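You operate a simulated robot arm through the tools that you are given. There is no shell and no other tool. Be economical: measure what you need, move in short steps, check, and stop when the job is done.

You are at the controls of a simulated two-armed robot. One attempt, no reset.

JOB
Carry the two-handled tray with both arms and set it on the free end of the planning bench. Take the orange-rimmed cup on the top of the mould bench and put it away on the tap ledge. Put one of the folded rags from the top of the mould bench in the parts tray. Take the green test tab and put it on the blue block. Put one of the wedges from the ledge of the valve board on the shim plate. Stack the tub marked "WAX" from the top of the tool cart on top of the tub that says "filler". Put the blue jet from the top of the tool cart on top of the pack there and the yellow jet on the grey panel there. The order is free. Set down upright: orange-rimmed cup.

The check looks at the end state, three seconds after you hand in, the way a careful person would. Anything else that was tipped, shoved, dropped, spilled or broken makes it a failure.

ROBOT AND FRAMES
Two 7-joint arms with fingered hands on one trunk, on a base that drives. Base frame: it is fixed to the floor where the robot stands at the start and does not move with it; the origin is under the middle of the robot, x ahead of it, y to its left, z up. Units: m, degrees, N and s.
The left shoulder is at the start at [0.03, 0.121, 1.038], the right one opposite. With the tool pointing down near the work surface each hand reaches from about 0.16 to 0.68 m from the robot's upright axis, wherever it stands, measured 20 degrees to its own side. Places, roughly: blue block (6x6x3 cm) [-2.7, -1.3, 0.9]; folded rag (6x9x4 cm) [-2.9, -1.4, 0.9]; free end of the planning bench [2.7, 4.3, 0.9]; green test tab (4x5x3 cm) [-2.8, -1.3, 0.9]; grey panel [-4.5, 0.75, 0.75]; jet [-4.75, 0.5, 0.75]; orange-rimmed cup (7x6x9 cm) [-2.9, -1.1, 0.9]; pack [-4.75, 0.5, 0.75]; parts tray (24x17x4 cm) [-2.6, -0.2, 0.9]; shim plate (13x7x2 cm) [-0.9, -1.3, 1]; tap ledge (166x25 cm) [-4.82, 6.64, 0.96]; tub [-4.75, 0.25, 0.75]; two-handled tray (32x17x4 cm) [0.5, 0.2, 0.9]; wedge (4x3x10 cm) [-4.7, -1.8, 0.8]. Payload 4 kg a hand.
The TCP of each hand is the grasp point between the finger pads, 0.019 m short of the fingertips. In the tool frame z runs along the fingers and y along their closing line. The gripper opens to 0.12 m. The gripper's body begins 0.053 m behind the TCP. The gripper is a hand of 3 fingers: y runs from the thumb to the fingers, the wrist lies at [0, 0, -0.219] in the tool frame, and closing takes about 1.5 s.
Orientation is told as [roll, pitch, yaw] about the base's x, y, z axes, in that order, counted from this pose: with the fingers straight down and closing along the base's y, the tool's x points along the base's -x, its y along +y and its z along -z.

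CONTROLS
- The arms move only by the tool drive_tool. It takes "left_plan", "right_plan" or both (then of equal length, played together; a hand with none holds still); each is text: rows parted by semicolons, each of 7 numbers parted by spaces: the turn, a rotation vector about the base's x, y, z in units of 8 degrees (1.0 is 8 degrees), then the shift along the base's x, y, z in units of 30 mm (1.0 is 30 mm), then the finger opening in m, from 0 to 0.12. In form: rx ry rz x y z claw; .... A call has 1 to 10 rows; each row shifts and turns the commanded pose from where the row before left it. A call with a number of a shift or a turn outside -1 to 1 is refused whole. A row lasts 0.2 s, in which the tool goes at most 0.05 m and 8.6 degrees; a call with a longer step from one row to the next is refused whole, and so is a gripper value outside its range. Where a pose cannot be reached the arm comes as near as it can. A force on the tool above 40 N (or 10 N above the force at the start of the call, whichever is more), or a blocked arm, ends the call early, and 0.2 s more pass. Each finger travels about 0.072 m/s and halts on what it meets, pressing with about 26 N; the grip force reading is that of the motor and also rises with nothing between the fingers. The clock runs only during rows and for 0.2 s after the last one: add rows that do not move to give the fingers time. It gives the time, the measured TCP pose, the force on the tool (base axes), the opening and the grip force at its end, in the units of the frame above (readings bear some noise), with the torque about the TCP (base axes, N m) and any sound that the robot's microphone picked up, and new pictures: "show" is both (left out), scene, wrist or none (wrist: the cameras of the hands that moved).
- Cameras (640 x 400 px; columns grow to the right, rows downward): "scene" is now at [0.0432, 0.0349, 1.579]; the picture's right is [0.48, -0.88, -0.00], its down [-0.72, -0.40, -0.57] and it looks along [0.50, 0.27, -0.82] (base axes); focal length 290 px, centre (320, 200). "left" rides on the left gripper at [-0.066, -0.004, -0.079] in its tool frame; the picture's right is [0.05, -1.00, 0.00], its down [0.76, 0.04, -0.64] and it looks along [0.64, 0.03, 0.77] (tool axes); focal length 251 px, centre (320, 200). "right" rides on the right gripper at [0.066, -0.004, -0.079] in its tool frame; the picture's right is [0.05, 1.00, 0.00], its down [-0.76, 0.04, -0.64] and it looks along [-0.64, 0.03, 0.77] (tool axes); focal length 251 px, centre (320, 200). There is no depth. A picture from a camera that has moved, and an enlarged one, comes with that camera's place and axes in the base frame and with its lens.
- slide_trunk(by): slides the trunk up (or, below 0, down) by that many m; the arms and the scene camera ride with it, the base frame stays. It gives what a move gives, with no picture.
- roll_base(legs): drives the robot by 1 to 6 legs, each [ahead, turn to the left] in m and degrees, along the robot's own axes; the way and the turn of a leg run together, so that a leg with both is an arc; at most 1.5 m and 180 degrees a leg. The arms and the cameras ride along, it lands a little off, and it stops where it bumps. It gives what a move gives, and a new picture of the scene camera.
- set_grasp(shape, hand): the hand has 3 fingers and takes this shape, open, in about a second: jaw (thumb against the fingers, like two jaws); tri (thumb and two fingers); tip (a fingertip pinch); poke (one finger out to press); point (the index stretched); flat (the hand flat); cup (the hand cupped); fist (a fist). The gripper value then closes the fingers along that shape, each until it touches; the sizes above hold for jaw. It gives what a move gives, with no picture.
- aim_head(pan, tilt): turns the head with the scene camera to pan (to the left, within 120 degrees either way) and tilt (down, from -29 to 69), counted from straight ahead of the robot. It gives what a move gives, and a new picture of the scene camera.
- enlarge(camera, box): a new picture of the part [left, top, right, bottom] of that camera's present view, enlarged. The clock stands still meanwhile.
- close_job(): hands the job in; it is judged then, once.

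Work in short steps. Places have to be worked out from the pictures, the camera data and where the tool is seen: move nearer, look again, correct. Check each grasp and each placing, and mend what went wrong. You have 217 turns and 260 pictures in all, those below and enlarged ones among them. Open the grippers and draw the arms clear of the work before you hand the job in, unless the task says otherwise.

The tools are called after ">>>" by a JSON object that holds its "api" and its "payload". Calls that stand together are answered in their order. drive_tool: Moves the arms, as the interface text tells. Its arguments: {"type":"object","properties":{"left_plan":{"type":"string"},"right_plan":{"type":"string"},"show":{"type":"string","enum":["both","scene","wrist","none"]}},"required":[]} The other tools are called the same way: slide_trunk (by) slides the trunk up or down; set_grasp (shape, hand) gives the hand a shape; roll_base (legs) drives the base; aim_head (pan, tilt) turns the head that bears the scene camera; enlarge (camera, box) takes an enlarged picture of a part of a camera's view; close_job () hands the job in.

At the start:

```text
clock: 0.0
left_tcp_pos: [0.3797, 0.3143, 1.0855]
left_orientation: [0.0, 0.0, -0.8]
left_force: [0.3, 0.2, 0.1]
left_ft_torque: [0.02, 0.02, -0.01]
left_width: 0.1197
left_gripper_force: 0.1
left_shape: jaw
right_tcp_pos: [0.3111, 0.0073, 1.1416]
right_orientation: [0.0, 0.0, -0.7]
right_force: [-0.1, 0.0, 0.6]
right_ft_torque: [-0.01, 0.01, -0.03]
right_width: 0.1199
right_gripper_force: 0.1
right_shape: jaw
trunk travel left (down, up): [-0.25, 0.29]
robot x, y, heading: [-0.0024, -0.0016, -0.1]
head pan, tilt: [28.7, 55.4]
```

scene: 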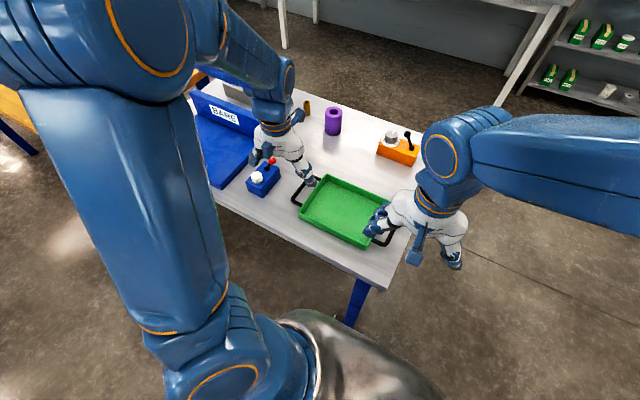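
right: 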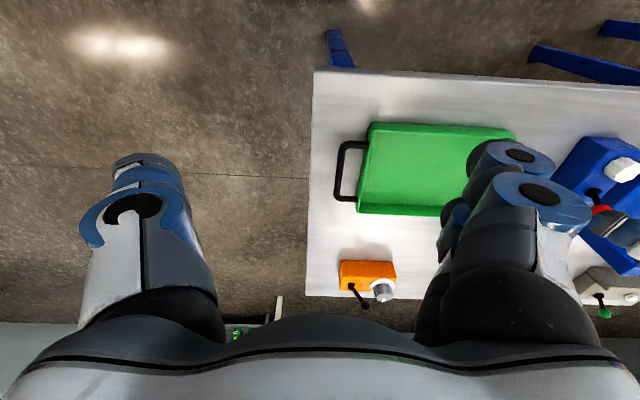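
left: 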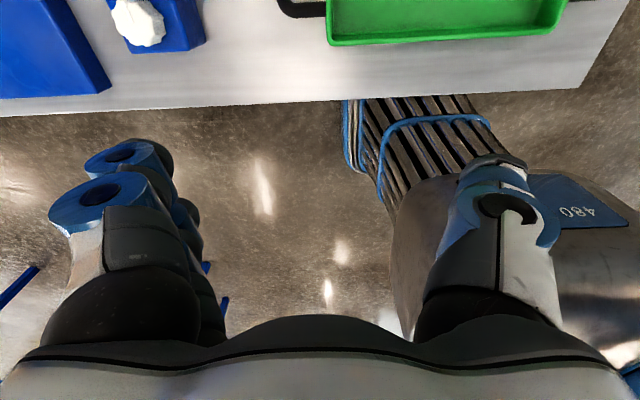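

I'll look closely at the tray and its handles from the scene camera first.

>>> {"api": "enlarge", "payload": {"camera": "scene", "box": [240, 140, 440, 280]}}

>>> {"api": "enlarge", "payload": {"camera": "right", "box": [300, 60, 640, 310]}}

```text
2.86 times, centred on (340, 210) of scene
camera zoom: at [0.0432, 0.0349, 1.579], right [0.48, -0.88, 0.0], down [-0.72, -0.4, -0.57], along [0.5, 0.27, -0.82], focal length 829 px, centre (263, 171)
```

zoom: 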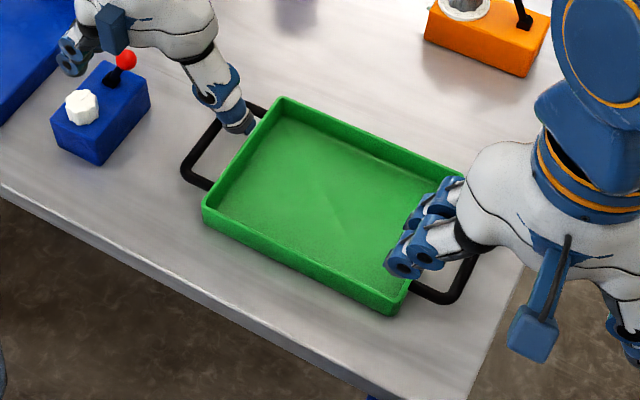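

```text
1.60 times, centred on (470, 185) of right
camera zoom: at [0.2438, 0.004, 1.2204], right [-0.04, 1.0, 0.0], down [0.76, 0.03, 0.64], along [0.64, 0.03, -0.77], focal length 402 px, centre (80, 224)
```

zoom: 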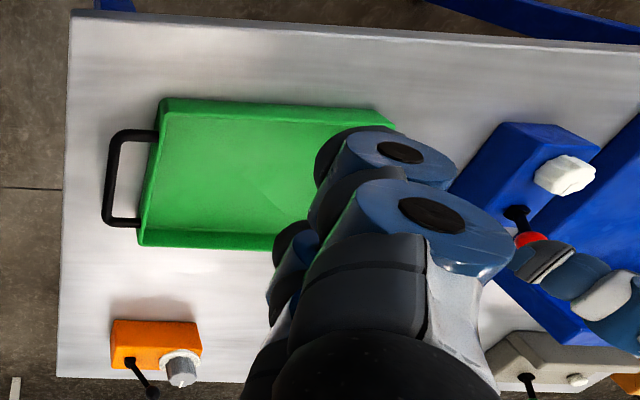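

The tray lies with its handle bars near y≈0.045 and y≈0.328, at x≈0.45 and z≈0.90. I'll move both hands above the bars with the fingers partly closed.

>>> {"api": "drive_tool", "payload": {"left_plan": "0 0 0 .47 .1 -.2 .05; 0 0 0 .47 .1 -.2 .05; 0 0 0 .47 .1 -.2 .05; 0 0 0 .47 .1 -.2 .05; 0 0 0 .47 .1 -.2 .05", "right_plan": "0 0 0 .91 .25 -.6 .05; 0 0 0 .91 .25 -.6 .05; 0 0 0 .91 .25 -.6 .05; 0 0 0 .91 .25 -.6 .05; 0 0 0 .91 .25 -.6 .05"}}

```text
clock: 1.2
left_tcp_pos: [0.4524, 0.3299, 1.0541]
left_orientation: [0.0, 0.1, -0.8]
left_force: [0.0, -0.5, 0.7]
left_ft_torque: [0.01, 0.02, 0.01]
left_width: 0.0505
left_gripper_force: 0.1
left_shape: jaw
right_tcp_pos: [0.4476, 0.0438, 1.0497]
right_orientation: [0.0, 0.1, -0.8]
right_force: [0.7, 0.1, -0.3]
right_ft_torque: [-0.04, -0.01, -0.02]
right_width: 0.0505
right_gripper_force: 0.0
right_shape: jaw
trunk travel left (down, up): [-0.25, 0.29]
robot x, y, heading: [0.0019, 0.0016, 0.0]
head pan, tilt: [28.7, 55.4]
camera scene: at [0.0453, 0.0354, 1.5789], right [0.48, -0.88, 0.0], down [-0.72, -0.4, -0.57], along [0.5, 0.27, -0.82], focal length 290 px, centre (320, 200)
camera right: at [0.3816, 0.0424, 1.1297], right [-0.04, 1.0, 0.0], down [0.77, 0.03, 0.64], along [0.64, 0.03, -0.77], focal length 251 px, centre (320, 200)
camera left: at [0.5187, 0.3248, 1.1325], right [-0.07, -1.0, 0.0], down [-0.76, 0.05, 0.64], along [-0.64, 0.04, -0.76], focal length 251 px, centre (320, 200)
```

scene: 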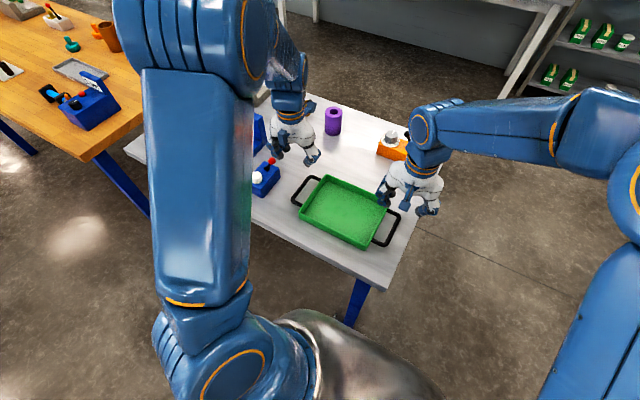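
right: 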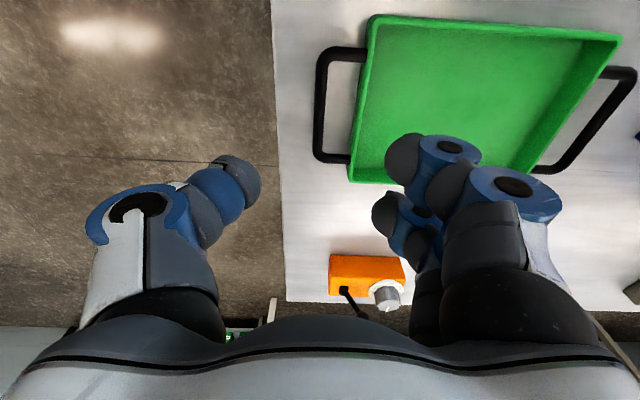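
left: 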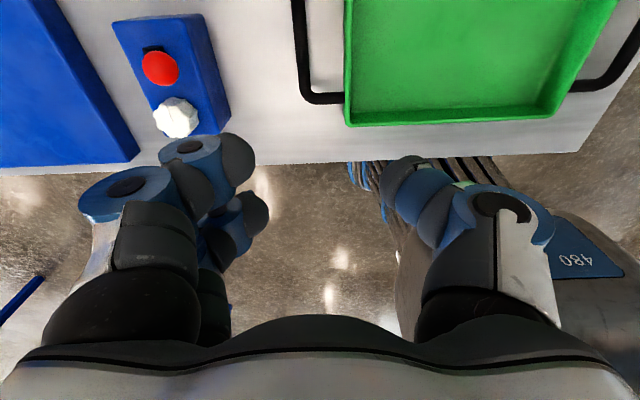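

The wrist cameras put the bars at y≈0.051 (right) and y≈0.345 (left). I'll correct for that, come down part way and look again.

>>> {"api": "drive_tool", "payload": {"left_plan": "0 0 0 .1 .17 -.9 .04; 0 0 0 .1 .17 -.9 .04; 0 0 0 .1 .17 -.9 .04", "right_plan": "0 0 0 .13 .08 -.9 .04; 0 0 0 .13 .08 -.9 .04; 0 0 0 .13 .08 -.9 .04", "show": "both"}}

```text
clock: 2.0
left_tcp_pos: [0.4618, 0.3464, 0.9729]
left_orientation: [0.0, 0.1, -0.7]
left_force: [0.7, 0.0, -0.1]
left_ft_torque: [-0.05, 0.04, 0.0]
left_width: 0.0403
left_gripper_force: 0.1
left_shape: jaw
right_tcp_pos: [0.4584, 0.0524, 0.9698]
right_orientation: [0.1, 0.1, -0.9]
right_force: [0.0, -0.3, -0.2]
right_ft_torque: [-0.02, 0.02, 0.04]
right_width: 0.0402
right_gripper_force: 0.0
right_shape: jaw
trunk travel left (down, up): [-0.25, 0.29]
robot x, y, heading: [-0.0015, 0.001, 0.0]
head pan, tilt: [28.7, 55.4]
camera scene: at [0.0454, 0.0358, 1.5789], right [0.48, -0.88, 0.0], down [-0.72, -0.4, -0.57], along [0.5, 0.27, -0.82], focal length 290 px, centre (320, 200)
camera right: at [0.3931, 0.0499, 1.0485], right [-0.04, 1.0, 0.0], down [0.77, 0.03, 0.64], along [0.64, 0.02, -0.77], focal length 251 px, centre (320, 200)
camera left: at [0.5274, 0.3409, 1.0522], right [-0.07, -1.0, 0.0], down [-0.76, 0.05, 0.64], along [-0.64, 0.04, -0.76], focal length 251 px, centre (320, 200)
```

scene: 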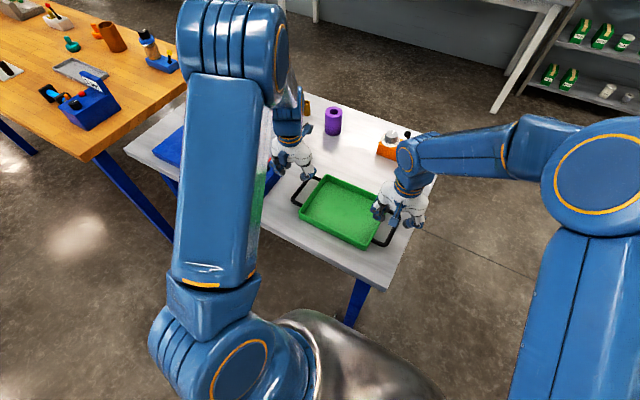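
right: 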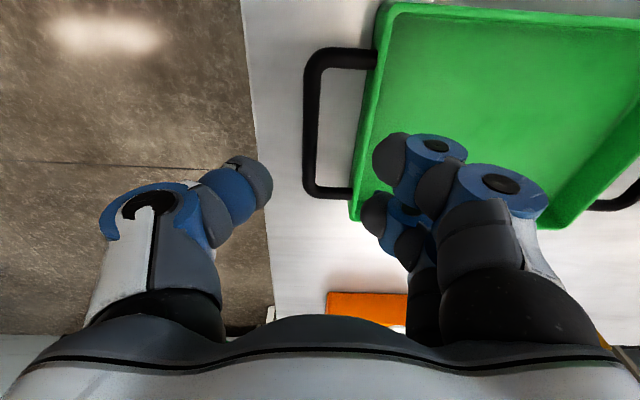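
left: 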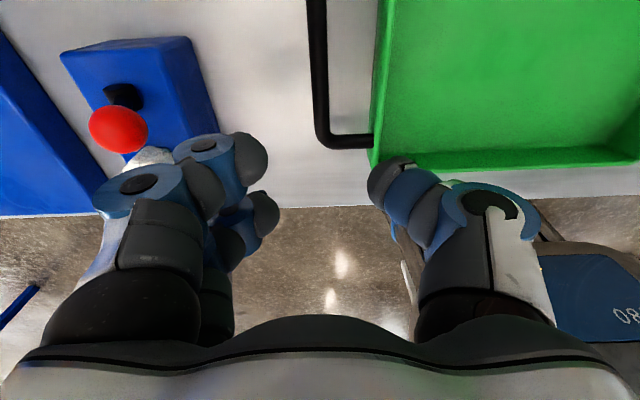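

Relative to the fingers, the right bar is at y≈0.047 and the left at y≈0.342, with the tray yawed by about -4°. I'll line up slightly outward, narrow the opening and lower to just above the bars.

>>> {"api": "drive_tool", "payload": {"left_plan": "0 0 0 .4 0 0 .026; 0 0 0 .37 -.03 -.6 .026; 0 0 0 0 0 -.8 .026", "right_plan": "0 0 0 .1 -.25 0 .026; 0 0 0 .05 0 -.6 .026; 0 0 0 0 0 -.8 .026", "show": "wrist"}}

```text
clock: 2.8
left_tcp_pos: [0.4831, 0.3436, 0.932]
left_orientation: [0.0, -0.1, -0.8]
left_force: [0.6, 1.2, 0.9]
left_ft_torque: [0.0, 0.05, -0.03]
left_width: 0.0266
left_gripper_force: 0.0
left_shape: jaw
right_tcp_pos: [0.462, 0.0434, 0.927]
right_orientation: [0.0, 0.1, -0.9]
right_force: [0.8, 0.2, 0.3]
right_ft_torque: [0.02, -0.01, 0.02]
right_width: 0.0265
right_gripper_force: 0.1
right_shape: jaw
trunk travel left (down, up): [-0.25, 0.29]
robot x, y, heading: [0.0032, 0.0017, 0.2]
head pan, tilt: [28.7, 55.4]
camera right: at [0.3962, 0.0419, 1.0065], right [-0.04, 1.0, 0.0], down [0.77, 0.03, 0.64], along [0.64, 0.02, -0.77], focal length 251 px, centre (320, 200)
camera left: at [0.5492, 0.3394, 1.0107], right [-0.07, -1.0, 0.0], down [-0.76, 0.05, 0.64], along [-0.64, 0.04, -0.77], focal length 251 px, centre (320, 200)
```

right: 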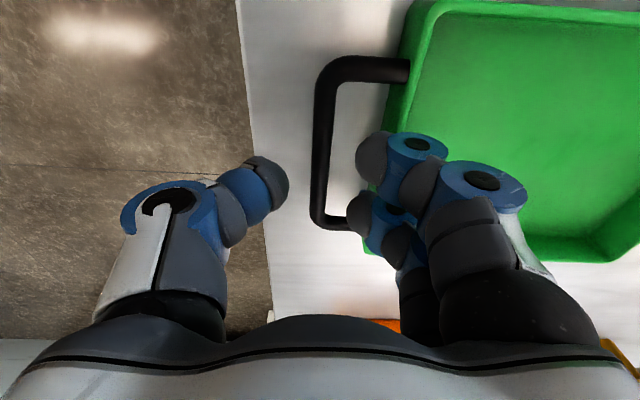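
left: 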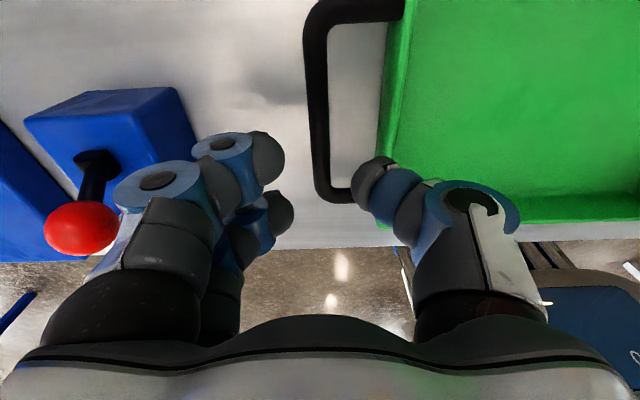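

The two opposed cameras together put the bars lower, at z≈0.86, centred at x≈0.484 and about 11 cm long. I'll shift the right hand forward and lower both around the bars.

>>> {"api": "drive_tool", "payload": {"left_plan": "0 0 0 0 0 0 .036; 0 0 0 0 0 -.9 .036; 0 0 0 0 0 -.9 .036", "right_plan": "0 0 0 .7 .05 0 .036; 0 0 0 0 0 -.9 .036; 0 0 0 0 0 -.9 .036", "show": "wrist"}}

```text
clock: 3.6
left_tcp_pos: [0.4831, 0.3467, 0.886]
left_orientation: [0.2, -0.1, -0.6]
left_force: [-2.7, 2.8, 7.0]
left_ft_torque: [-0.26, 0.02, -0.1]
left_width: 0.0351
left_gripper_force: 0.1
left_shape: jaw
right_tcp_pos: [0.4881, 0.0477, 0.8872]
right_orientation: [0.6, -0.9, -0.9]
right_force: [-3.5, -3.6, 15.5]
right_ft_torque: [0.51, 0.14, 0.16]
right_width: 0.0354
right_gripper_force: 0.0
right_shape: jaw
trunk travel left (down, up): [-0.25, 0.29]
robot x, y, heading: [-0.0017, 0.0002, 0.0]
head pan, tilt: [28.7, 55.4]
stopped in row 3 (right hand): the force on the tool passed its limit at 57 N (the readings are from after the stop); the commanded pose is now the measured one
camera right: at [0.4195, 0.0455, 0.9651], right [-0.04, 1.0, 0.01], down [0.75, 0.02, 0.66], along [0.66, 0.03, -0.75], focal length 251 px, centre (320, 200)
camera left: at [0.5481, 0.3406, 0.9637], right [-0.07, -1.0, 0.0], down [-0.77, 0.05, 0.64], along [-0.64, 0.04, -0.77], focal length 251 px, centre (320, 200)
```

right: 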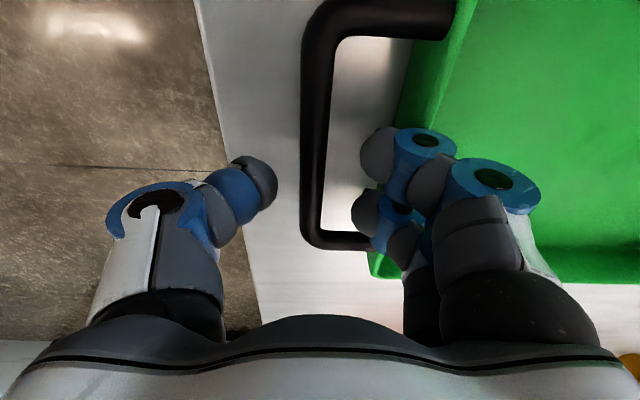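
left: 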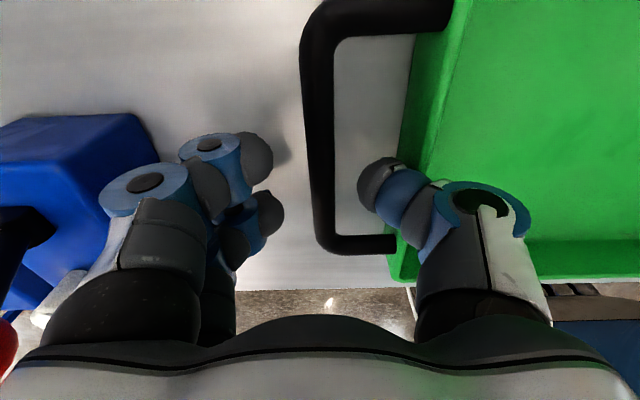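

Torque readings show both hands' inner knuckles landed on the tray rim. I'll lift, tilt the palms outward about 16° so the inner fingers lean away from the rim, and shift slightly outward.

>>> {"api": "drive_tool", "payload": {"left_plan": "0 0 0 0 0 .9 .03; -.7 0 0 0 .1 0 .028; -.7 0 0 0 .1 0 .028; -.6 0 0 0 0 0 .028", "right_plan": "0 0 0 -.1 0 .9 .03; .7 0 0 0 -.1 0 .028; .7 0 0 0 -.1 0 .028; .6 .1 0 0 -.05 0 .028", "show": "both"}}

>>> {"api": "enlarge", "payload": {"camera": "scene", "box": [240, 140, 440, 280]}}

```text
clock: 4.6
left_tcp_pos: [0.4833, 0.3505, 0.911]
left_orientation: [-16.0, -0.2, -0.8]
left_force: [-0.4, -0.5, -0.5]
left_ft_torque: [0.01, 0.0, -0.01]
left_width: 0.0283
left_gripper_force: 0.0
left_shape: jaw
right_tcp_pos: [0.4844, 0.0413, 0.9118]
right_orientation: [16.7, 0.3, -1.0]
right_force: [-0.4, -0.2, 0.3]
right_ft_torque: [-0.03, 0.01, 0.03]
right_width: 0.0283
right_gripper_force: 0.0
right_shape: jaw
trunk travel left (down, up): [-0.25, 0.29]
robot x, y, heading: [-0.0043, -0.0011, -0.1]
head pan, tilt: [28.7, 55.4]
camera scene: at [0.044, 0.0349, 1.5789], right [0.48, -0.88, 0.0], down [-0.72, -0.4, -0.57], along [0.5, 0.27, -0.82], focal length 290 px, centre (320, 200)
camera right: at [0.4191, 0.0169, 0.9869], right [-0.04, 0.96, 0.29], down [0.77, -0.16, 0.62], along [0.64, 0.24, -0.73], focal length 251 px, centre (320, 200)
camera left: at [0.55, 0.3676, 0.9878], right [-0.07, -0.96, 0.27], down [-0.76, 0.23, 0.6], along [-0.64, -0.17, -0.75], focal length 251 px, centre (320, 200)
```

scene: 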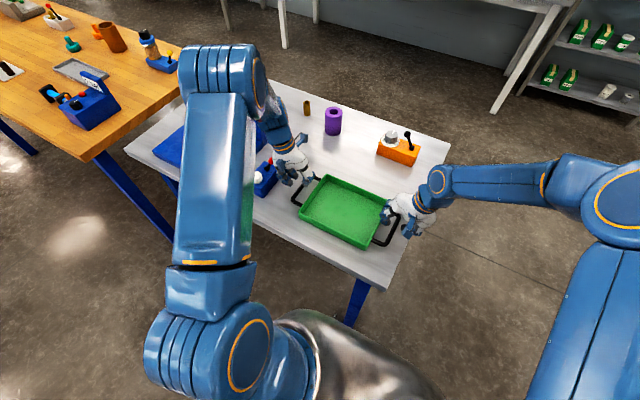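
right: 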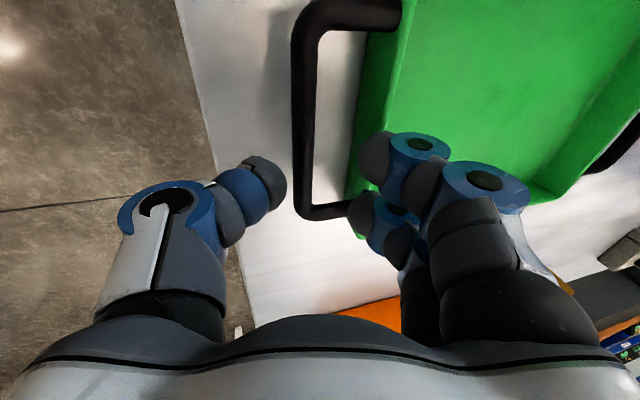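
left: 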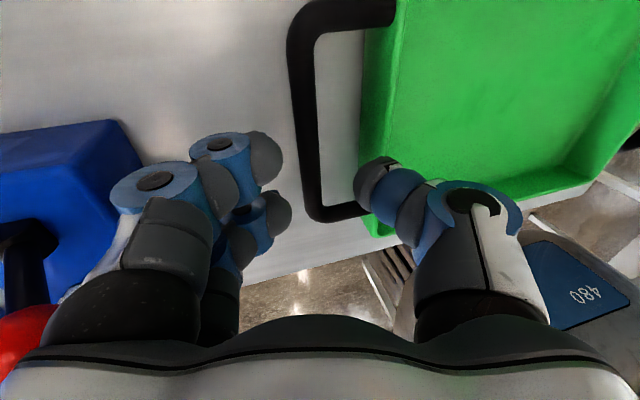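

```text
2.86 times, centred on (340, 210) of scene
camera zoom: at [0.044, 0.0349, 1.5789], right [0.48, -0.88, 0.0], down [-0.72, -0.4, -0.57], along [0.5, 0.27, -0.82], focal length 829 px, centre (263, 171)
```

zoom: 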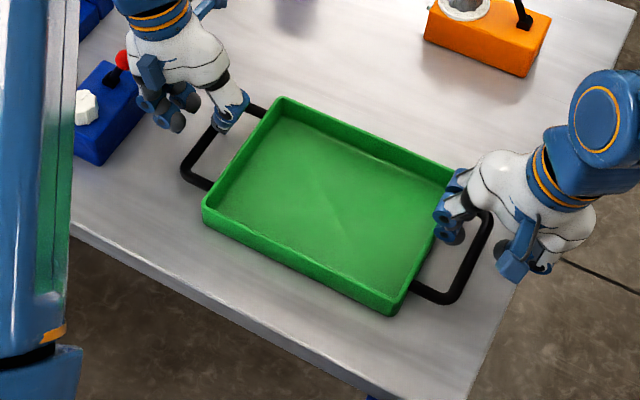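

The tilted fingers now straddle the bars with clearance from the rim. I'll descend gently.

>>> {"api": "drive_tool", "payload": {"left_plan": "0 0 0 0 0 -.45 .028; 0 0 0 0 -.05 -.4 .028; 0 0 0 0 0 -.35 .028", "right_plan": "0 0 0 0 0 -.45 .028; 0 0 0 0 0 -.4 .028; 0 0 0 0 0 -.35 .028", "show": "wrist"}}

```text
clock: 5.4
left_tcp_pos: [0.483, 0.3499, 0.8742]
left_orientation: [-15.9, -0.3, -0.7]
left_force: [0.0, 0.3, 0.1]
left_ft_torque: [0.03, 0.0, 0.01]
left_width: 0.0281
left_gripper_force: 0.1
left_shape: jaw
right_tcp_pos: [0.4858, 0.0406, 0.8753]
right_orientation: [16.6, 0.2, -1.0]
right_force: [1.2, 0.1, 0.2]
right_ft_torque: [-0.02, 0.0, -0.01]
right_width: 0.0282
right_gripper_force: 0.1
right_shape: jaw
trunk travel left (down, up): [-0.25, 0.29]
robot x, y, heading: [-0.0006, -0.0012, 0.1]
head pan, tilt: [28.7, 55.4]
camera right: at [0.4196, 0.017, 0.9503], right [-0.04, 0.96, 0.29], down [0.76, -0.16, 0.62], along [0.64, 0.24, -0.73], focal length 251 px, centre (320, 200)
camera left: at [0.5501, 0.3665, 0.9518], right [-0.07, -0.96, 0.27], down [-0.76, 0.23, 0.6], along [-0.64, -0.17, -0.75], focal length 251 px, centre (320, 200)
```

right: 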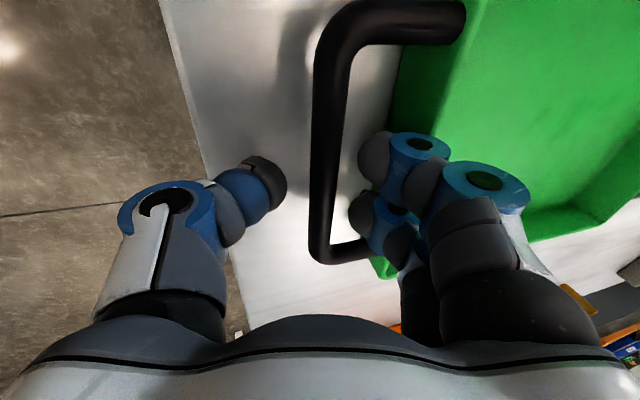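
left: 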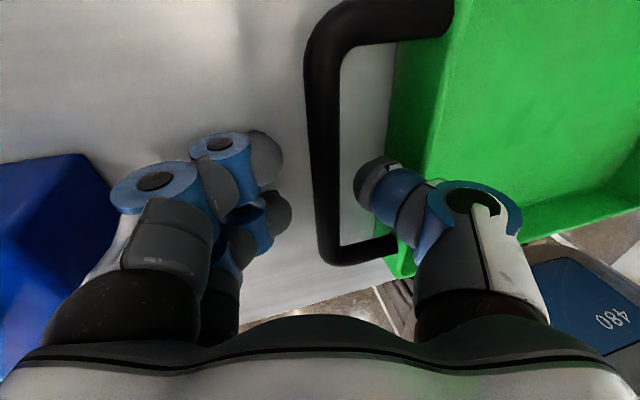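

No contact, and the bars sit between the fingers. I'll go down another 10 mm.

>>> {"api": "drive_tool", "payload": {"left_plan": "0 0 0 0 0 -.2 .028; 0 0 0 0 0 -.15 .028", "right_plan": "0 0 0 0 0 -.2 .028; 0 0 0 0 0 -.15 .028", "show": "wrist"}}

```text
clock: 6.0
left_tcp_pos: [0.4845, 0.3494, 0.8655]
left_orientation: [-15.8, -0.4, -0.7]
left_force: [0.3, 3.8, 5.5]
left_ft_torque: [-0.05, 0.03, 0.0]
left_width: 0.0277
left_gripper_force: 0.1
left_shape: jaw
right_tcp_pos: [0.4858, 0.041, 0.8661]
right_orientation: [16.6, 0.3, -1.2]
right_force: [0.9, -3.8, 8.8]
right_ft_torque: [-0.13, -0.06, -0.03]
right_width: 0.0279
right_gripper_force: 0.0
right_shape: jaw
trunk travel left (down, up): [-0.25, 0.29]
robot x, y, heading: [0.0004, 0.0026, 0.0]
head pan, tilt: [28.7, 55.4]
camera right: at [0.4181, 0.0164, 0.9415], right [-0.04, 0.96, 0.29], down [0.76, -0.16, 0.63], along [0.64, 0.24, -0.73], focal length 251 px, centre (320, 200)
camera left: at [0.5499, 0.366, 0.9425], right [-0.07, -0.96, 0.27], down [-0.77, 0.22, 0.6], along [-0.64, -0.17, -0.75], focal length 251 px, centre (320, 200)
```

right: 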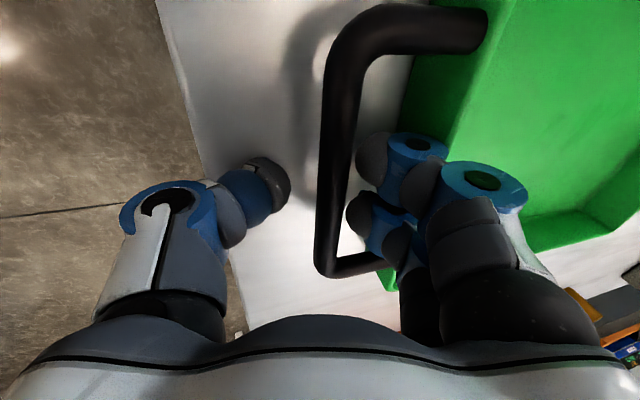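
left: 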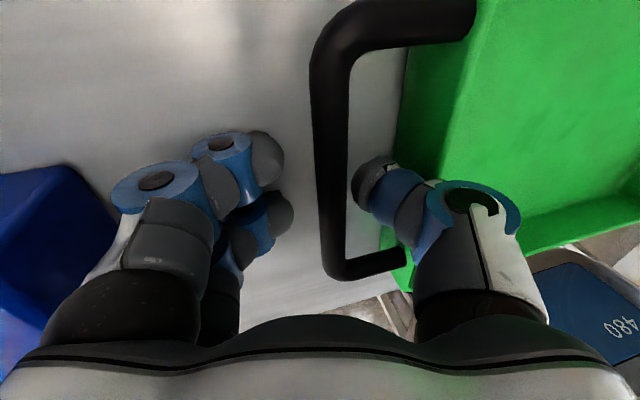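

Light table contact shows the table is at about z≈0.843 and the bars are within the pads. I'll back up 3 mm, centre and close both hands.

>>> {"api": "drive_tool", "payload": {"left_plan": "0 0 0 0 -.1 .12 .028; 0 0 0 0 0 0 .015; 0 0 0 0 0 0 0; 0 0 0 0 0 0 0; 0 0 0 0 0 0 0; 0 0 0 0 0 0 0", "right_plan": "0 0 0 0 .12 .12 .028; 0 0 0 0 0 0 .015; 0 0 0 0 0 0 0; 0 0 0 0 0 0 0; 0 0 0 0 0 0 0; 0 0 0 0 0 0 0", "show": "wrist"}}

```text
clock: 7.4
left_tcp_pos: [0.4843, 0.3439, 0.8667]
left_orientation: [-16.0, -0.3, -0.6]
left_force: [0.6, -5.7, -3.2]
left_ft_torque: [0.03, 0.01, 0.01]
left_width: 0.0036
left_gripper_force: 26.3
left_shape: jaw
right_tcp_pos: [0.4846, 0.0454, 0.8699]
right_orientation: [16.6, 0.3, -0.9]
right_force: [-0.6, 5.6, -3.7]
right_ft_torque: [0.02, -0.05, 0.02]
right_width: 0.0038
right_gripper_force: 25.9
right_shape: jaw
trunk travel left (down, up): [-0.25, 0.29]
robot x, y, heading: [0.001, 0.0009, -0.1]
head pan, tilt: [28.7, 55.4]
camera right: at [0.4186, 0.0204, 0.9442], right [-0.04, 0.96, 0.29], down [0.77, -0.16, 0.62], along [0.64, 0.24, -0.73], focal length 251 px, centre (320, 200)
camera left: at [0.5505, 0.3624, 0.9444], right [-0.07, -0.96, 0.27], down [-0.76, 0.23, 0.6], along [-0.64, -0.17, -0.75], focal length 251 px, centre (320, 200)
```

right: 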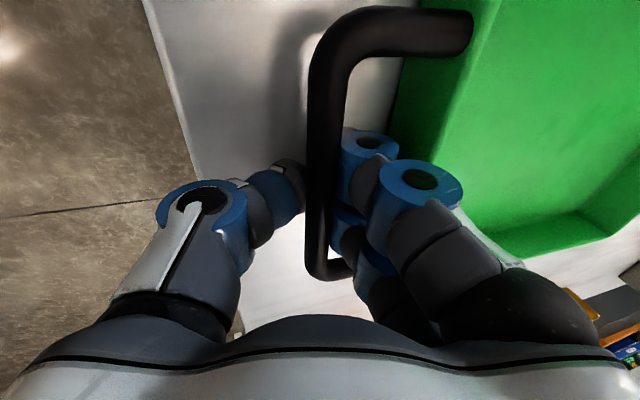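
left: 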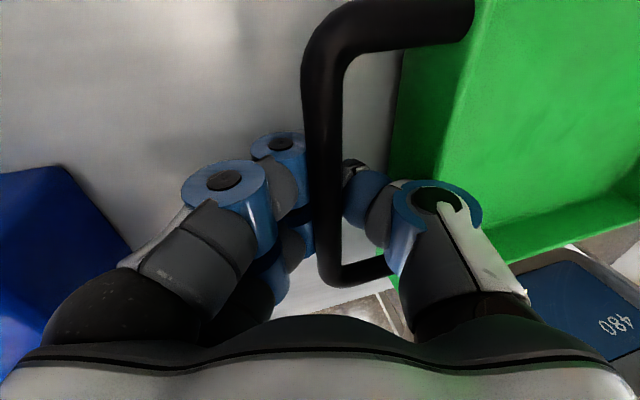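

Both hands are closed with the fingertips hooked under the bars. I'll lift a little and check.

>>> {"api": "drive_tool", "payload": {"left_plan": "0 0 0 0 0 .4 0; 0 0 0 0 0 .6 0; 0 0 0 0 0 .7 0; 0 0 0 0 0 .7 0", "right_plan": "0 0 0 0 0 .4 0; 0 0 0 0 0 .6 0; 0 0 0 0 0 .7 0; 0 0 0 0 0 .7 0", "show": "both"}}

```text
clock: 8.4
left_tcp_pos: [0.4828, 0.3457, 0.9387]
left_orientation: [-15.8, -0.1, -0.6]
left_force: [0.2, -10.4, -3.4]
left_ft_torque: [0.02, -0.02, 0.0]
left_width: 0.0039
left_gripper_force: 26.1
left_shape: jaw
right_tcp_pos: [0.4862, 0.0446, 0.9399]
right_orientation: [16.5, 0.3, -1.0]
right_force: [-0.3, 10.4, -2.8]
right_ft_torque: [0.04, -0.03, 0.01]
right_width: 0.0037
right_gripper_force: 25.8
right_shape: jaw
trunk travel left (down, up): [-0.25, 0.29]
robot x, y, heading: [0.0024, 0.0012, -0.2]
head pan, tilt: [28.7, 55.4]
camera scene: at [0.0433, 0.0348, 1.579], right [0.48, -0.88, 0.0], down [-0.72, -0.4, -0.57], along [0.5, 0.27, -0.82], focal length 290 px, centre (320, 200)
camera right: at [0.4186, 0.0207, 1.0159], right [-0.04, 0.96, 0.29], down [0.77, -0.16, 0.62], along [0.64, 0.24, -0.73], focal length 251 px, centre (320, 200)
camera left: at [0.549, 0.3634, 1.017], right [-0.07, -0.96, 0.27], down [-0.76, 0.23, 0.6], along [-0.64, -0.17, -0.75], focal length 251 px, centre (320, 200)
```

scene: 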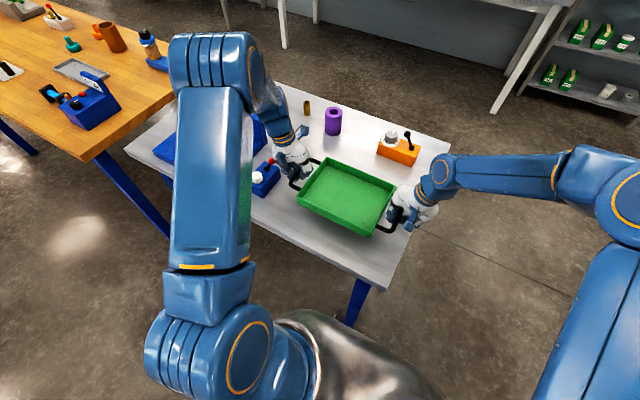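
right: 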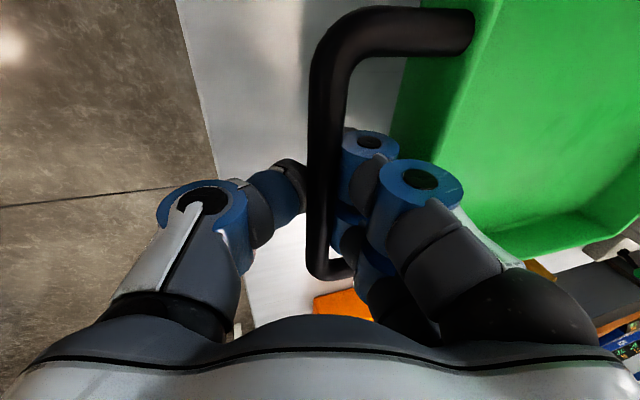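
left: 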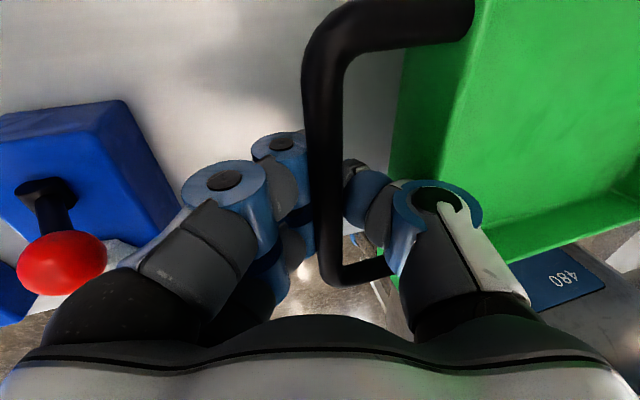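

The tray is up and level. I'll ease the small stretch between the hands, raise it, then back away and look around.

>>> {"api": "drive_tool", "payload": {"left_plan": "0 0 0 0 -.08 .8 0; 0 0 0 0 0 .9 0; 0 0 0 0 0 .9 0; 0 0 0 -.5 0 .5 0; 0 0 0 -.5 0 0 0; 0 0 0 -.5 0 0 0", "right_plan": "0 0 0 0 .08 .8 0; 0 0 0 0 0 .9 0; 0 0 0 0 0 .9 0; 0 0 0 -.5 0 .5 0; 0 0 0 -.5 0 0 0; 0 0 0 -.5 0 0 0", "show": "none"}}

>>> {"api": "roll_base", "payload": {"legs": [[-0.35, 0]]}}

>>> {"api": "aim_head", "payload": {"pan": 60, "tilt": 15}}

```text
clock: 9.8
left_tcp_pos: [0.4373, 0.3461, 1.0327]
left_orientation: [-15.9, -0.3, -0.7]
left_force: [-0.2, 7.0, -3.3]
left_ft_torque: [0.0, -0.05, -0.02]
left_width: 0.0035
left_gripper_force: 26.6
left_shape: jaw
right_tcp_pos: [0.4391, 0.0468, 1.034]
right_orientation: [16.4, 0.3, -1.0]
right_force: [-0.1, -6.7, -2.6]
right_ft_torque: [-0.03, -0.01, -0.02]
right_width: 0.0039
right_gripper_force: 26.7
right_shape: jaw
trunk travel left (down, up): [-0.25, 0.29]
robot x, y, heading: [-0.0003, -0.0013, -0.1]
head pan, tilt: [28.7, 55.4]
```

```text
clock: 11.4
left_tcp_pos: [0.2844, 0.3623, 1.0307]
left_orientation: [-15.9, 0.2, 1.0]
left_force: [1.2, 0.5, -4.2]
left_ft_torque: [-0.02, 0.03, -0.02]
left_width: 0.0034
left_gripper_force: 25.8
left_shape: jaw
right_tcp_pos: [0.2925, 0.0641, 1.0314]
right_orientation: [16.5, 0.5, 0.6]
right_force: [0.8, 0.5, -4.0]
right_ft_torque: [0.0, 0.05, 0.02]
right_width: 0.0039
right_gripper_force: 25.8
right_shape: jaw
trunk travel left (down, up): [-0.25, 0.29]
robot x, y, heading: [-0.1476, 0.0103, 2.2]
head pan, tilt: [28.7, 55.4]
stopped in leg 1: the robot was blocked; the commanded pose is now the measured one
camera scene: at [-0.1004, 0.0452, 1.5787], right [0.52, -0.86, 0.0], down [-0.71, -0.43, -0.56], along [0.48, 0.29, -0.83], focal length 290 px, centre (320, 200)
```

scene: 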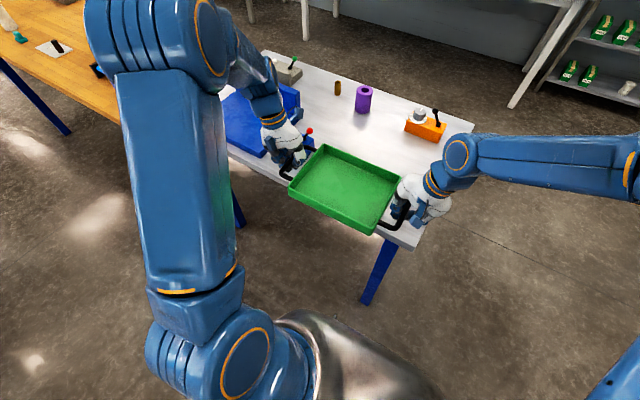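

```text
clock: 12.5
left_tcp_pos: [0.2808, 0.361, 1.0324]
left_orientation: [-15.9, -0.2, 1.1]
left_force: [0.2, 0.1, -3.8]
left_ft_torque: [0.0, 0.05, -0.03]
left_width: 0.0035
left_gripper_force: 25.9
left_shape: jaw
right_tcp_pos: [0.2909, 0.0641, 1.0331]
right_orientation: [16.6, 0.3, 0.6]
right_force: [-1.1, -0.3, -3.0]
right_ft_torque: [0.0, -0.01, 0.02]
right_width: 0.0039
right_gripper_force: 25.6
right_shape: jaw
trunk travel left (down, up): [-0.25, 0.29]
robot x, y, heading: [-0.1422, 0.008, 2.4]
head pan, tilt: [60.0, 15.0]
camera scene: at [-0.1232, 0.0893, 1.6396], right [0.89, -0.46, 0.0], down [-0.12, -0.23, -0.97], along [0.45, 0.86, -0.26], focal length 290 px, centre (320, 200)
```

scene: 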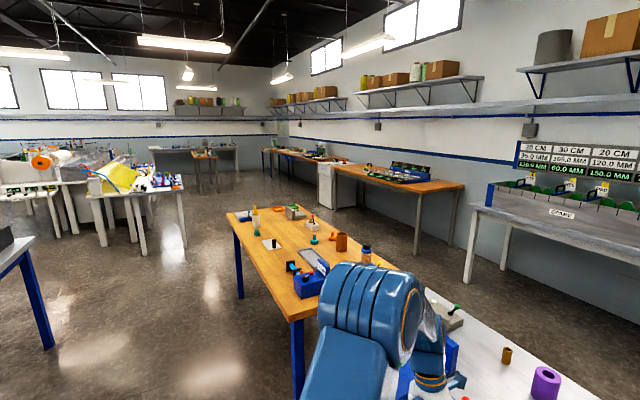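

The base stopped after 0.15 m, so something is behind it. I'll look backward on both sides.

>>> {"api": "aim_head", "payload": {"pan": 120, "tilt": 45}}

>>> {"api": "aim_head", "payload": {"pan": -120, "tilt": 45}}

```text
clock: 13.8
left_tcp_pos: [0.2822, 0.3609, 1.0327]
left_orientation: [-15.9, -0.3, 1.1]
left_force: [-1.1, 0.6, -3.1]
left_ft_torque: [-0.02, -0.04, -0.01]
left_width: 0.0034
left_gripper_force: 26.2
left_shape: jaw
right_tcp_pos: [0.2892, 0.0622, 1.0346]
right_orientation: [16.6, 0.3, 0.6]
right_force: [0.6, -1.3, -2.9]
right_ft_torque: [0.03, -0.02, -0.01]
right_width: 0.0036
right_gripper_force: 26.1
right_shape: jaw
trunk travel left (down, up): [-0.25, 0.29]
robot x, y, heading: [-0.1486, 0.0069, 2.5]
head pan, tilt: [120.0, 45.0]
camera scene: at [-0.2102, 0.0754, 1.5929], right [0.84, 0.53, 0.0], down [0.38, -0.6, -0.71], along [-0.38, 0.6, -0.71], focal length 290 px, centre (320, 200)
```

scene: 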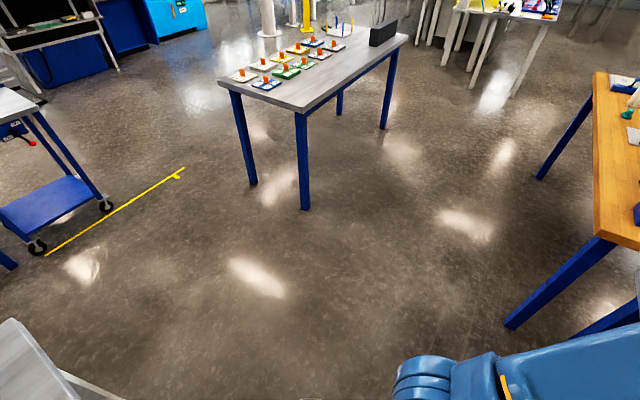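

```text
clock: 17.2
left_tcp_pos: [0.2815, 0.3615, 1.0332]
left_orientation: [-15.8, -0.2, 1.0]
left_force: [-0.6, 0.9, -3.3]
left_ft_torque: [0.01, -0.02, -0.05]
left_width: 0.0036
left_gripper_force: 25.2
left_shape: jaw
right_tcp_pos: [0.29, 0.0643, 1.0352]
right_orientation: [16.6, 0.2, 0.5]
right_force: [-0.2, -0.6, -3.4]
right_ft_torque: [-0.01, 0.01, -0.02]
right_width: 0.0038
right_gripper_force: 25.8
right_shape: jaw
trunk travel left (down, up): [-0.25, 0.29]
robot x, y, heading: [-0.1439, 0.0092, 2.5]
head pan, tilt: [-120.0, 45.0]
camera scene: at [-0.2044, -0.0654, 1.5929], right [-0.89, 0.46, 0.0], down [0.33, 0.63, -0.71], along [-0.33, -0.63, -0.71], focal length 290 px, centre (320, 200)
```

scene: 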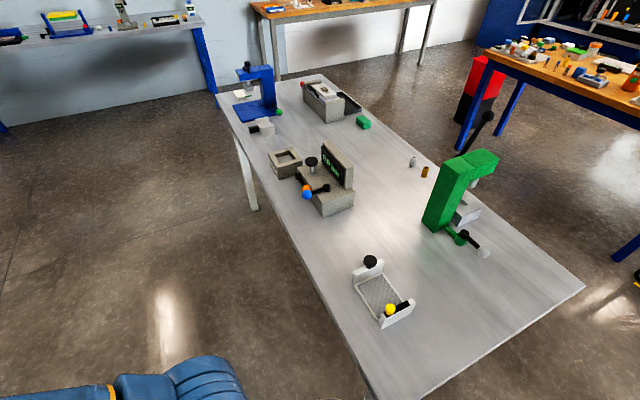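

A steel bench stands behind (edge at x≈-0.38), and the planning bench is ahead-left, with its front edge at x≈2.4 and y from about 2.3 to 4.4. I'll raise the trunk a bit, move forward slightly, turn left and take the aisle.

>>> {"api": "slide_trunk", "payload": {"by": 0.1}}

>>> {"api": "aim_head", "payload": {"pan": 0, "tilt": 30}}

>>> {"api": "roll_base", "payload": {"legs": [[0.06, 0], [0, 93]]}}

```text
clock: 18.5
left_tcp_pos: [0.281, 0.3607, 1.1318]
left_orientation: [-15.9, -0.1, 1.0]
left_force: [-0.2, 1.8, -3.2]
left_ft_torque: [0.0, 0.02, -0.01]
left_width: 0.0035
left_gripper_force: 25.6
left_shape: jaw
right_tcp_pos: [0.2893, 0.0634, 1.1326]
right_orientation: [16.6, 0.3, 0.6]
right_force: [0.1, -1.0, -4.2]
right_ft_torque: [0.03, 0.01, -0.02]
right_width: 0.0041
right_gripper_force: 26.0
right_shape: jaw
trunk travel left (down, up): [-0.35, 0.19]
robot x, y, heading: [-0.1516, 0.0054, 2.3]
head pan, tilt: [-120.0, 45.0]
```

```text
clock: 20.5
left_tcp_pos: [0.2816, 0.3613, 1.1329]
left_orientation: [-15.9, -0.2, 1.1]
left_force: [0.9, 1.4, -3.5]
left_ft_torque: [0.0, 0.01, 0.0]
left_width: 0.0034
left_gripper_force: 25.9
left_shape: jaw
right_tcp_pos: [0.2911, 0.062, 1.1335]
right_orientation: [16.6, 0.3, 0.6]
right_force: [0.2, -0.9, -3.7]
right_ft_torque: [0.02, 0.02, 0.0]
right_width: 0.0041
right_gripper_force: 26.0
right_shape: jaw
trunk travel left (down, up): [-0.35, 0.19]
robot x, y, heading: [-0.1485, 0.0088, 2.0]
head pan, tilt: [0.0, 30.0]
camera scene: at [-0.0763, 0.0104, 1.7154], right [0.04, -1.0, 0.0], down [-0.5, -0.02, -0.87], along [0.86, 0.04, -0.5], focal length 290 px, centre (320, 200)
```

scene: 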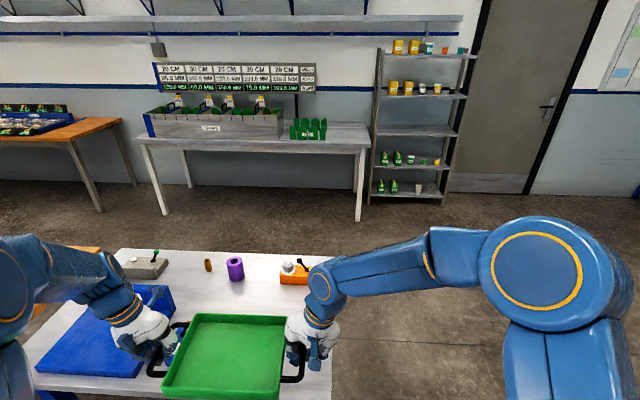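

```text
clock: 23.6
left_tcp_pos: [-0.0373, 0.5597, 1.1308]
left_orientation: [-16.3, 0.0, 46.6]
left_force: [1.0, -1.3, -4.0]
left_ft_torque: [0.0, -0.01, 0.04]
left_width: 0.0038
left_gripper_force: 26.1
left_shape: jaw
right_tcp_pos: [0.179, 0.3595, 1.1324]
right_orientation: [16.5, 0.6, 46.4]
right_force: [-2.5, 1.3, -3.3]
right_ft_torque: [-0.03, -0.04, 0.0]
right_width: 0.0031
right_gripper_force: 26.2
right_shape: jaw
trunk travel left (down, up): [-0.35, 0.19]
robot x, y, heading: [-0.0466, -0.035, 49.0]
head pan, tilt: [0.0, 30.0]
stopped in leg 2: the robot was blocked; the commanded pose is now the measured one
camera scene: at [-0.0013, 0.0218, 1.7154], right [0.76, -0.65, 0.0], down [-0.33, -0.38, -0.87], along [0.57, 0.66, -0.5], focal length 290 px, centre (320, 200)
```

scene: 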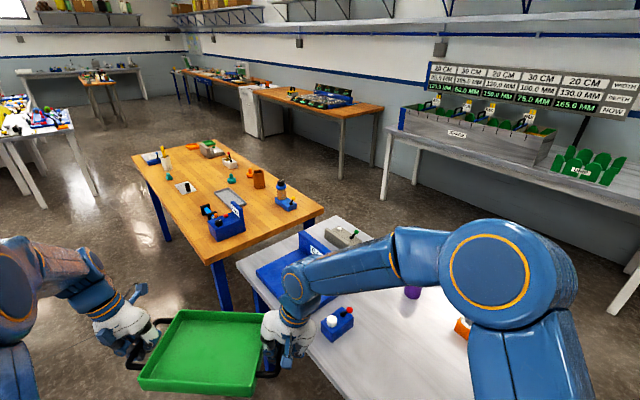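

The turn was blocked at 49°, probably by a rear base corner against the steel bench. I'll move ahead in an arc instead.

>>> {"api": "roll_base", "payload": {"legs": [[0.1, 5], [0.15, 40]]}}

```text
clock: 26.3
left_tcp_pos: [-0.2908, 0.6369, 1.1293]
left_orientation: [-16.5, 0.2, 84.0]
left_force: [0.6, 0.4, -4.7]
left_ft_torque: [-0.03, -0.05, 0.0]
left_width: 0.003
left_gripper_force: 26.3
left_shape: jaw
right_tcp_pos: [0.0016, 0.6111, 1.1317]
right_orientation: [16.5, 0.5, 83.6]
right_force: [-0.8, 1.6, -4.0]
right_ft_torque: [0.01, -0.02, -0.02]
right_width: 0.0038
right_gripper_force: 25.5
right_shape: jaw
trunk travel left (down, up): [-0.35, 0.19]
robot x, y, heading: [0.1067, 0.156, 88.4]
head pan, tilt: [0.0, 30.0]
stopped in leg 2: the robot was blocked; the commanded pose is now the measured one
camera scene: at [0.1057, 0.2295, 1.7152], right [1.0, -0.03, 0.0], down [-0.02, -0.5, -0.86], along [0.03, 0.86, -0.5], focal length 290 px, centre (320, 200)
```

scene: 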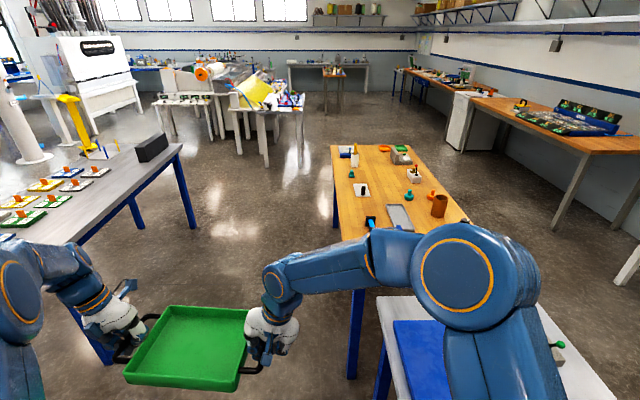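

The robot is now facing +y, beside the table and touching it on the right. I'll curve left and forward into the aisle.

>>> {"api": "roll_base", "payload": {"legs": [[0.12, 4], [0.2, 20], [0.3, 15], [0.2, 0]]}}

```text
clock: 31.5
left_tcp_pos: [-0.8193, 0.9948, 1.1328]
left_orientation: [-16.4, 0.0, 123.8]
left_force: [2.6, 1.5, -3.9]
left_ft_torque: [0.05, -0.07, -0.03]
left_width: 0.0031
left_gripper_force: 26.1
left_shape: jaw
right_tcp_pos: [-0.578, 1.1616, 1.133]
right_orientation: [16.6, 0.4, 123.6]
right_force: [-3.3, -1.9, -3.6]
right_ft_torque: [-0.01, -0.05, 0.0]
right_width: 0.0032
right_gripper_force: 26.2
right_shape: jaw
trunk travel left (down, up): [-0.35, 0.19]
robot x, y, heading: [-0.1995, 0.8824, 128.1]
head pan, tilt: [0.0, 30.0]
camera scene: at [-0.248, 0.9388, 1.7154], right [0.79, 0.62, 0.0], down [0.31, -0.39, -0.87], along [-0.53, 0.68, -0.5], focal length 290 px, centre (320, 200)
```

scene: 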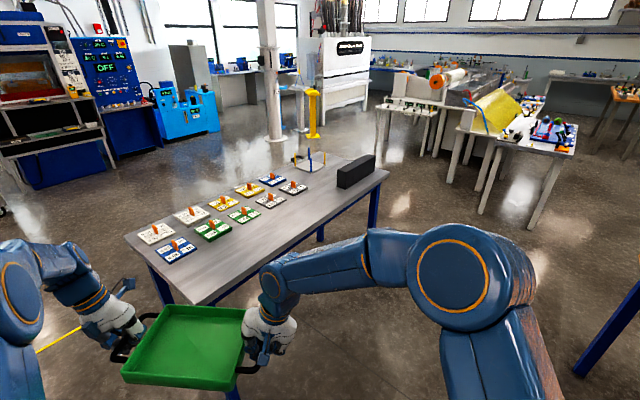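

The view is clear, so I'll turn back to face +y and drive up the aisle past the wooden bench.

>>> {"api": "roll_base", "payload": {"legs": [[0, -36], [1.1, 0], [1.1, 0], [0, -60]]}}

```text
clock: 33.6
left_tcp_pos: [-0.6408, 1.3365, 1.133]
left_orientation: [-16.3, 0.0, 88.5]
left_force: [0.4, 0.1, -2.1]
left_ft_torque: [0.0, -0.26, 0.0]
left_width: 0.0034
left_gripper_force: 26.5
left_shape: jaw
right_tcp_pos: [-0.3491, 1.3333, 1.1308]
right_orientation: [16.7, 0.6, 88.3]
right_force: [0.6, 0.6, -4.7]
right_ft_torque: [-0.03, 0.03, -0.01]
right_width: 0.0036
right_gripper_force: 26.3
right_shape: jaw
trunk travel left (down, up): [-0.35, 0.19]
robot x, y, heading: [-0.2547, 0.8838, 91.8]
head pan, tilt: [0.0, 30.0]
stopped in leg 1: the robot was blocked; the commanded pose is now the measured one
camera scene: at [-0.2554, 0.9576, 1.7154], right [1.0, 0.03, 0.0], down [0.02, -0.5, -0.87], along [-0.03, 0.86, -0.5], focal length 290 px, centre (320, 200)
```

scene: 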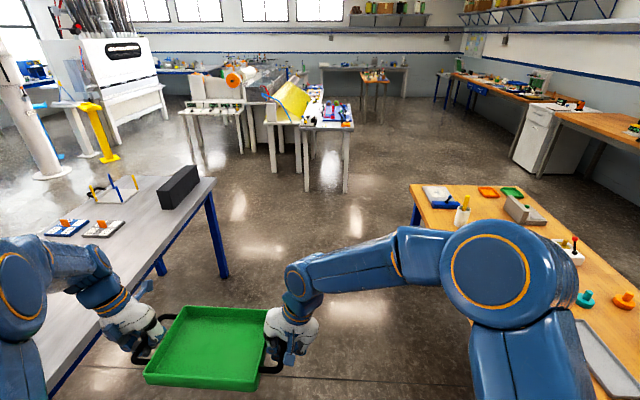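

The turn completed (heading 92°) with plenty of clearance seen, about 0.5 m to the wooden bench. I'll continue forward in a shorter leg.

>>> {"api": "roll_base", "payload": {"legs": [[0.6, 0]]}}

```text
clock: 37.0
left_tcp_pos: [-0.6611, 1.9344, 1.1324]
left_orientation: [-16.3, 0.1, 88.3]
left_force: [0.4, 0.2, -3.9]
left_ft_torque: [-0.04, -0.35, -0.01]
left_width: 0.0034
left_gripper_force: 25.7
left_shape: jaw
right_tcp_pos: [-0.3667, 1.9302, 1.1324]
right_orientation: [16.6, 0.4, 88.2]
right_force: [-0.7, -0.2, -4.7]
right_ft_torque: [-0.03, 0.03, 0.0]
right_width: 0.0039
right_gripper_force: 26.6
right_shape: jaw
trunk travel left (down, up): [-0.35, 0.19]
robot x, y, heading: [-0.2731, 1.4802, 91.5]
head pan, tilt: [0.0, 30.0]
camera scene: at [-0.2766, 1.5544, 1.7154], right [1.0, 0.03, 0.0], down [0.01, -0.5, -0.87], along [-0.03, 0.86, -0.5], focal length 290 px, centre (320, 200)
```

scene: 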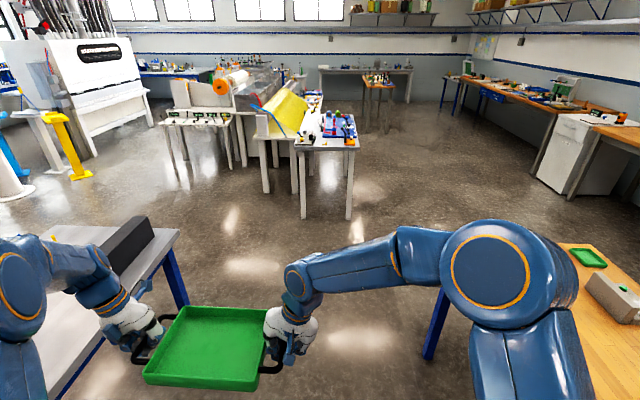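

I'll drive 1.1 m further, then turn right toward the planning bench.

>>> {"api": "roll_base", "payload": {"legs": [[1.15, 0], [0, -55]]}}

```text
clock: 44.8
left_tcp_pos: [-0.235, 3.1952, 1.132]
left_orientation: [-16.2, 0.3, 41.5]
left_force: [2.0, -1.1, -1.9]
left_ft_torque: [-0.2, -0.14, 0.0]
left_width: 0.0033
left_gripper_force: 26.1
left_shape: jaw
right_tcp_pos: [-0.0399, 2.9802, 1.1316]
right_orientation: [16.8, 0.7, 41.2]
right_force: [0.4, 0.8, -5.5]
right_ft_torque: [0.07, 0.09, -0.01]
right_width: 0.0033
right_gripper_force: 26.2
right_shape: jaw
trunk travel left (down, up): [-0.35, 0.19]
robot x, y, heading: [-0.3495, 2.6511, 43.0]
head pan, tilt: [0.0, 30.0]
stopped in leg 2: the robot was blocked; the commanded pose is now the measured one
camera scene: at [-0.2939, 2.695, 1.7153], right [0.68, -0.73, 0.0], down [-0.37, -0.34, -0.86], along [0.63, 0.59, -0.5], focal length 290 px, centre (320, 200)
```

scene: 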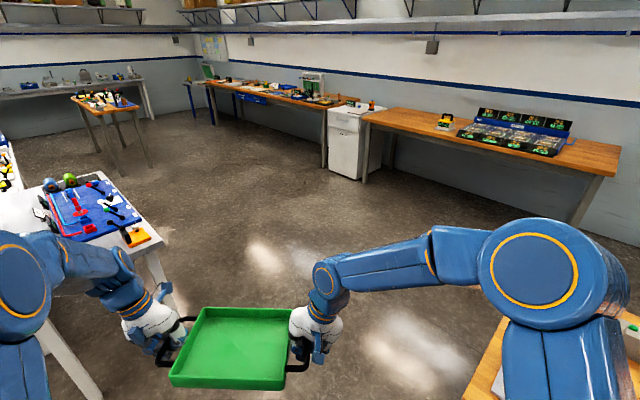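

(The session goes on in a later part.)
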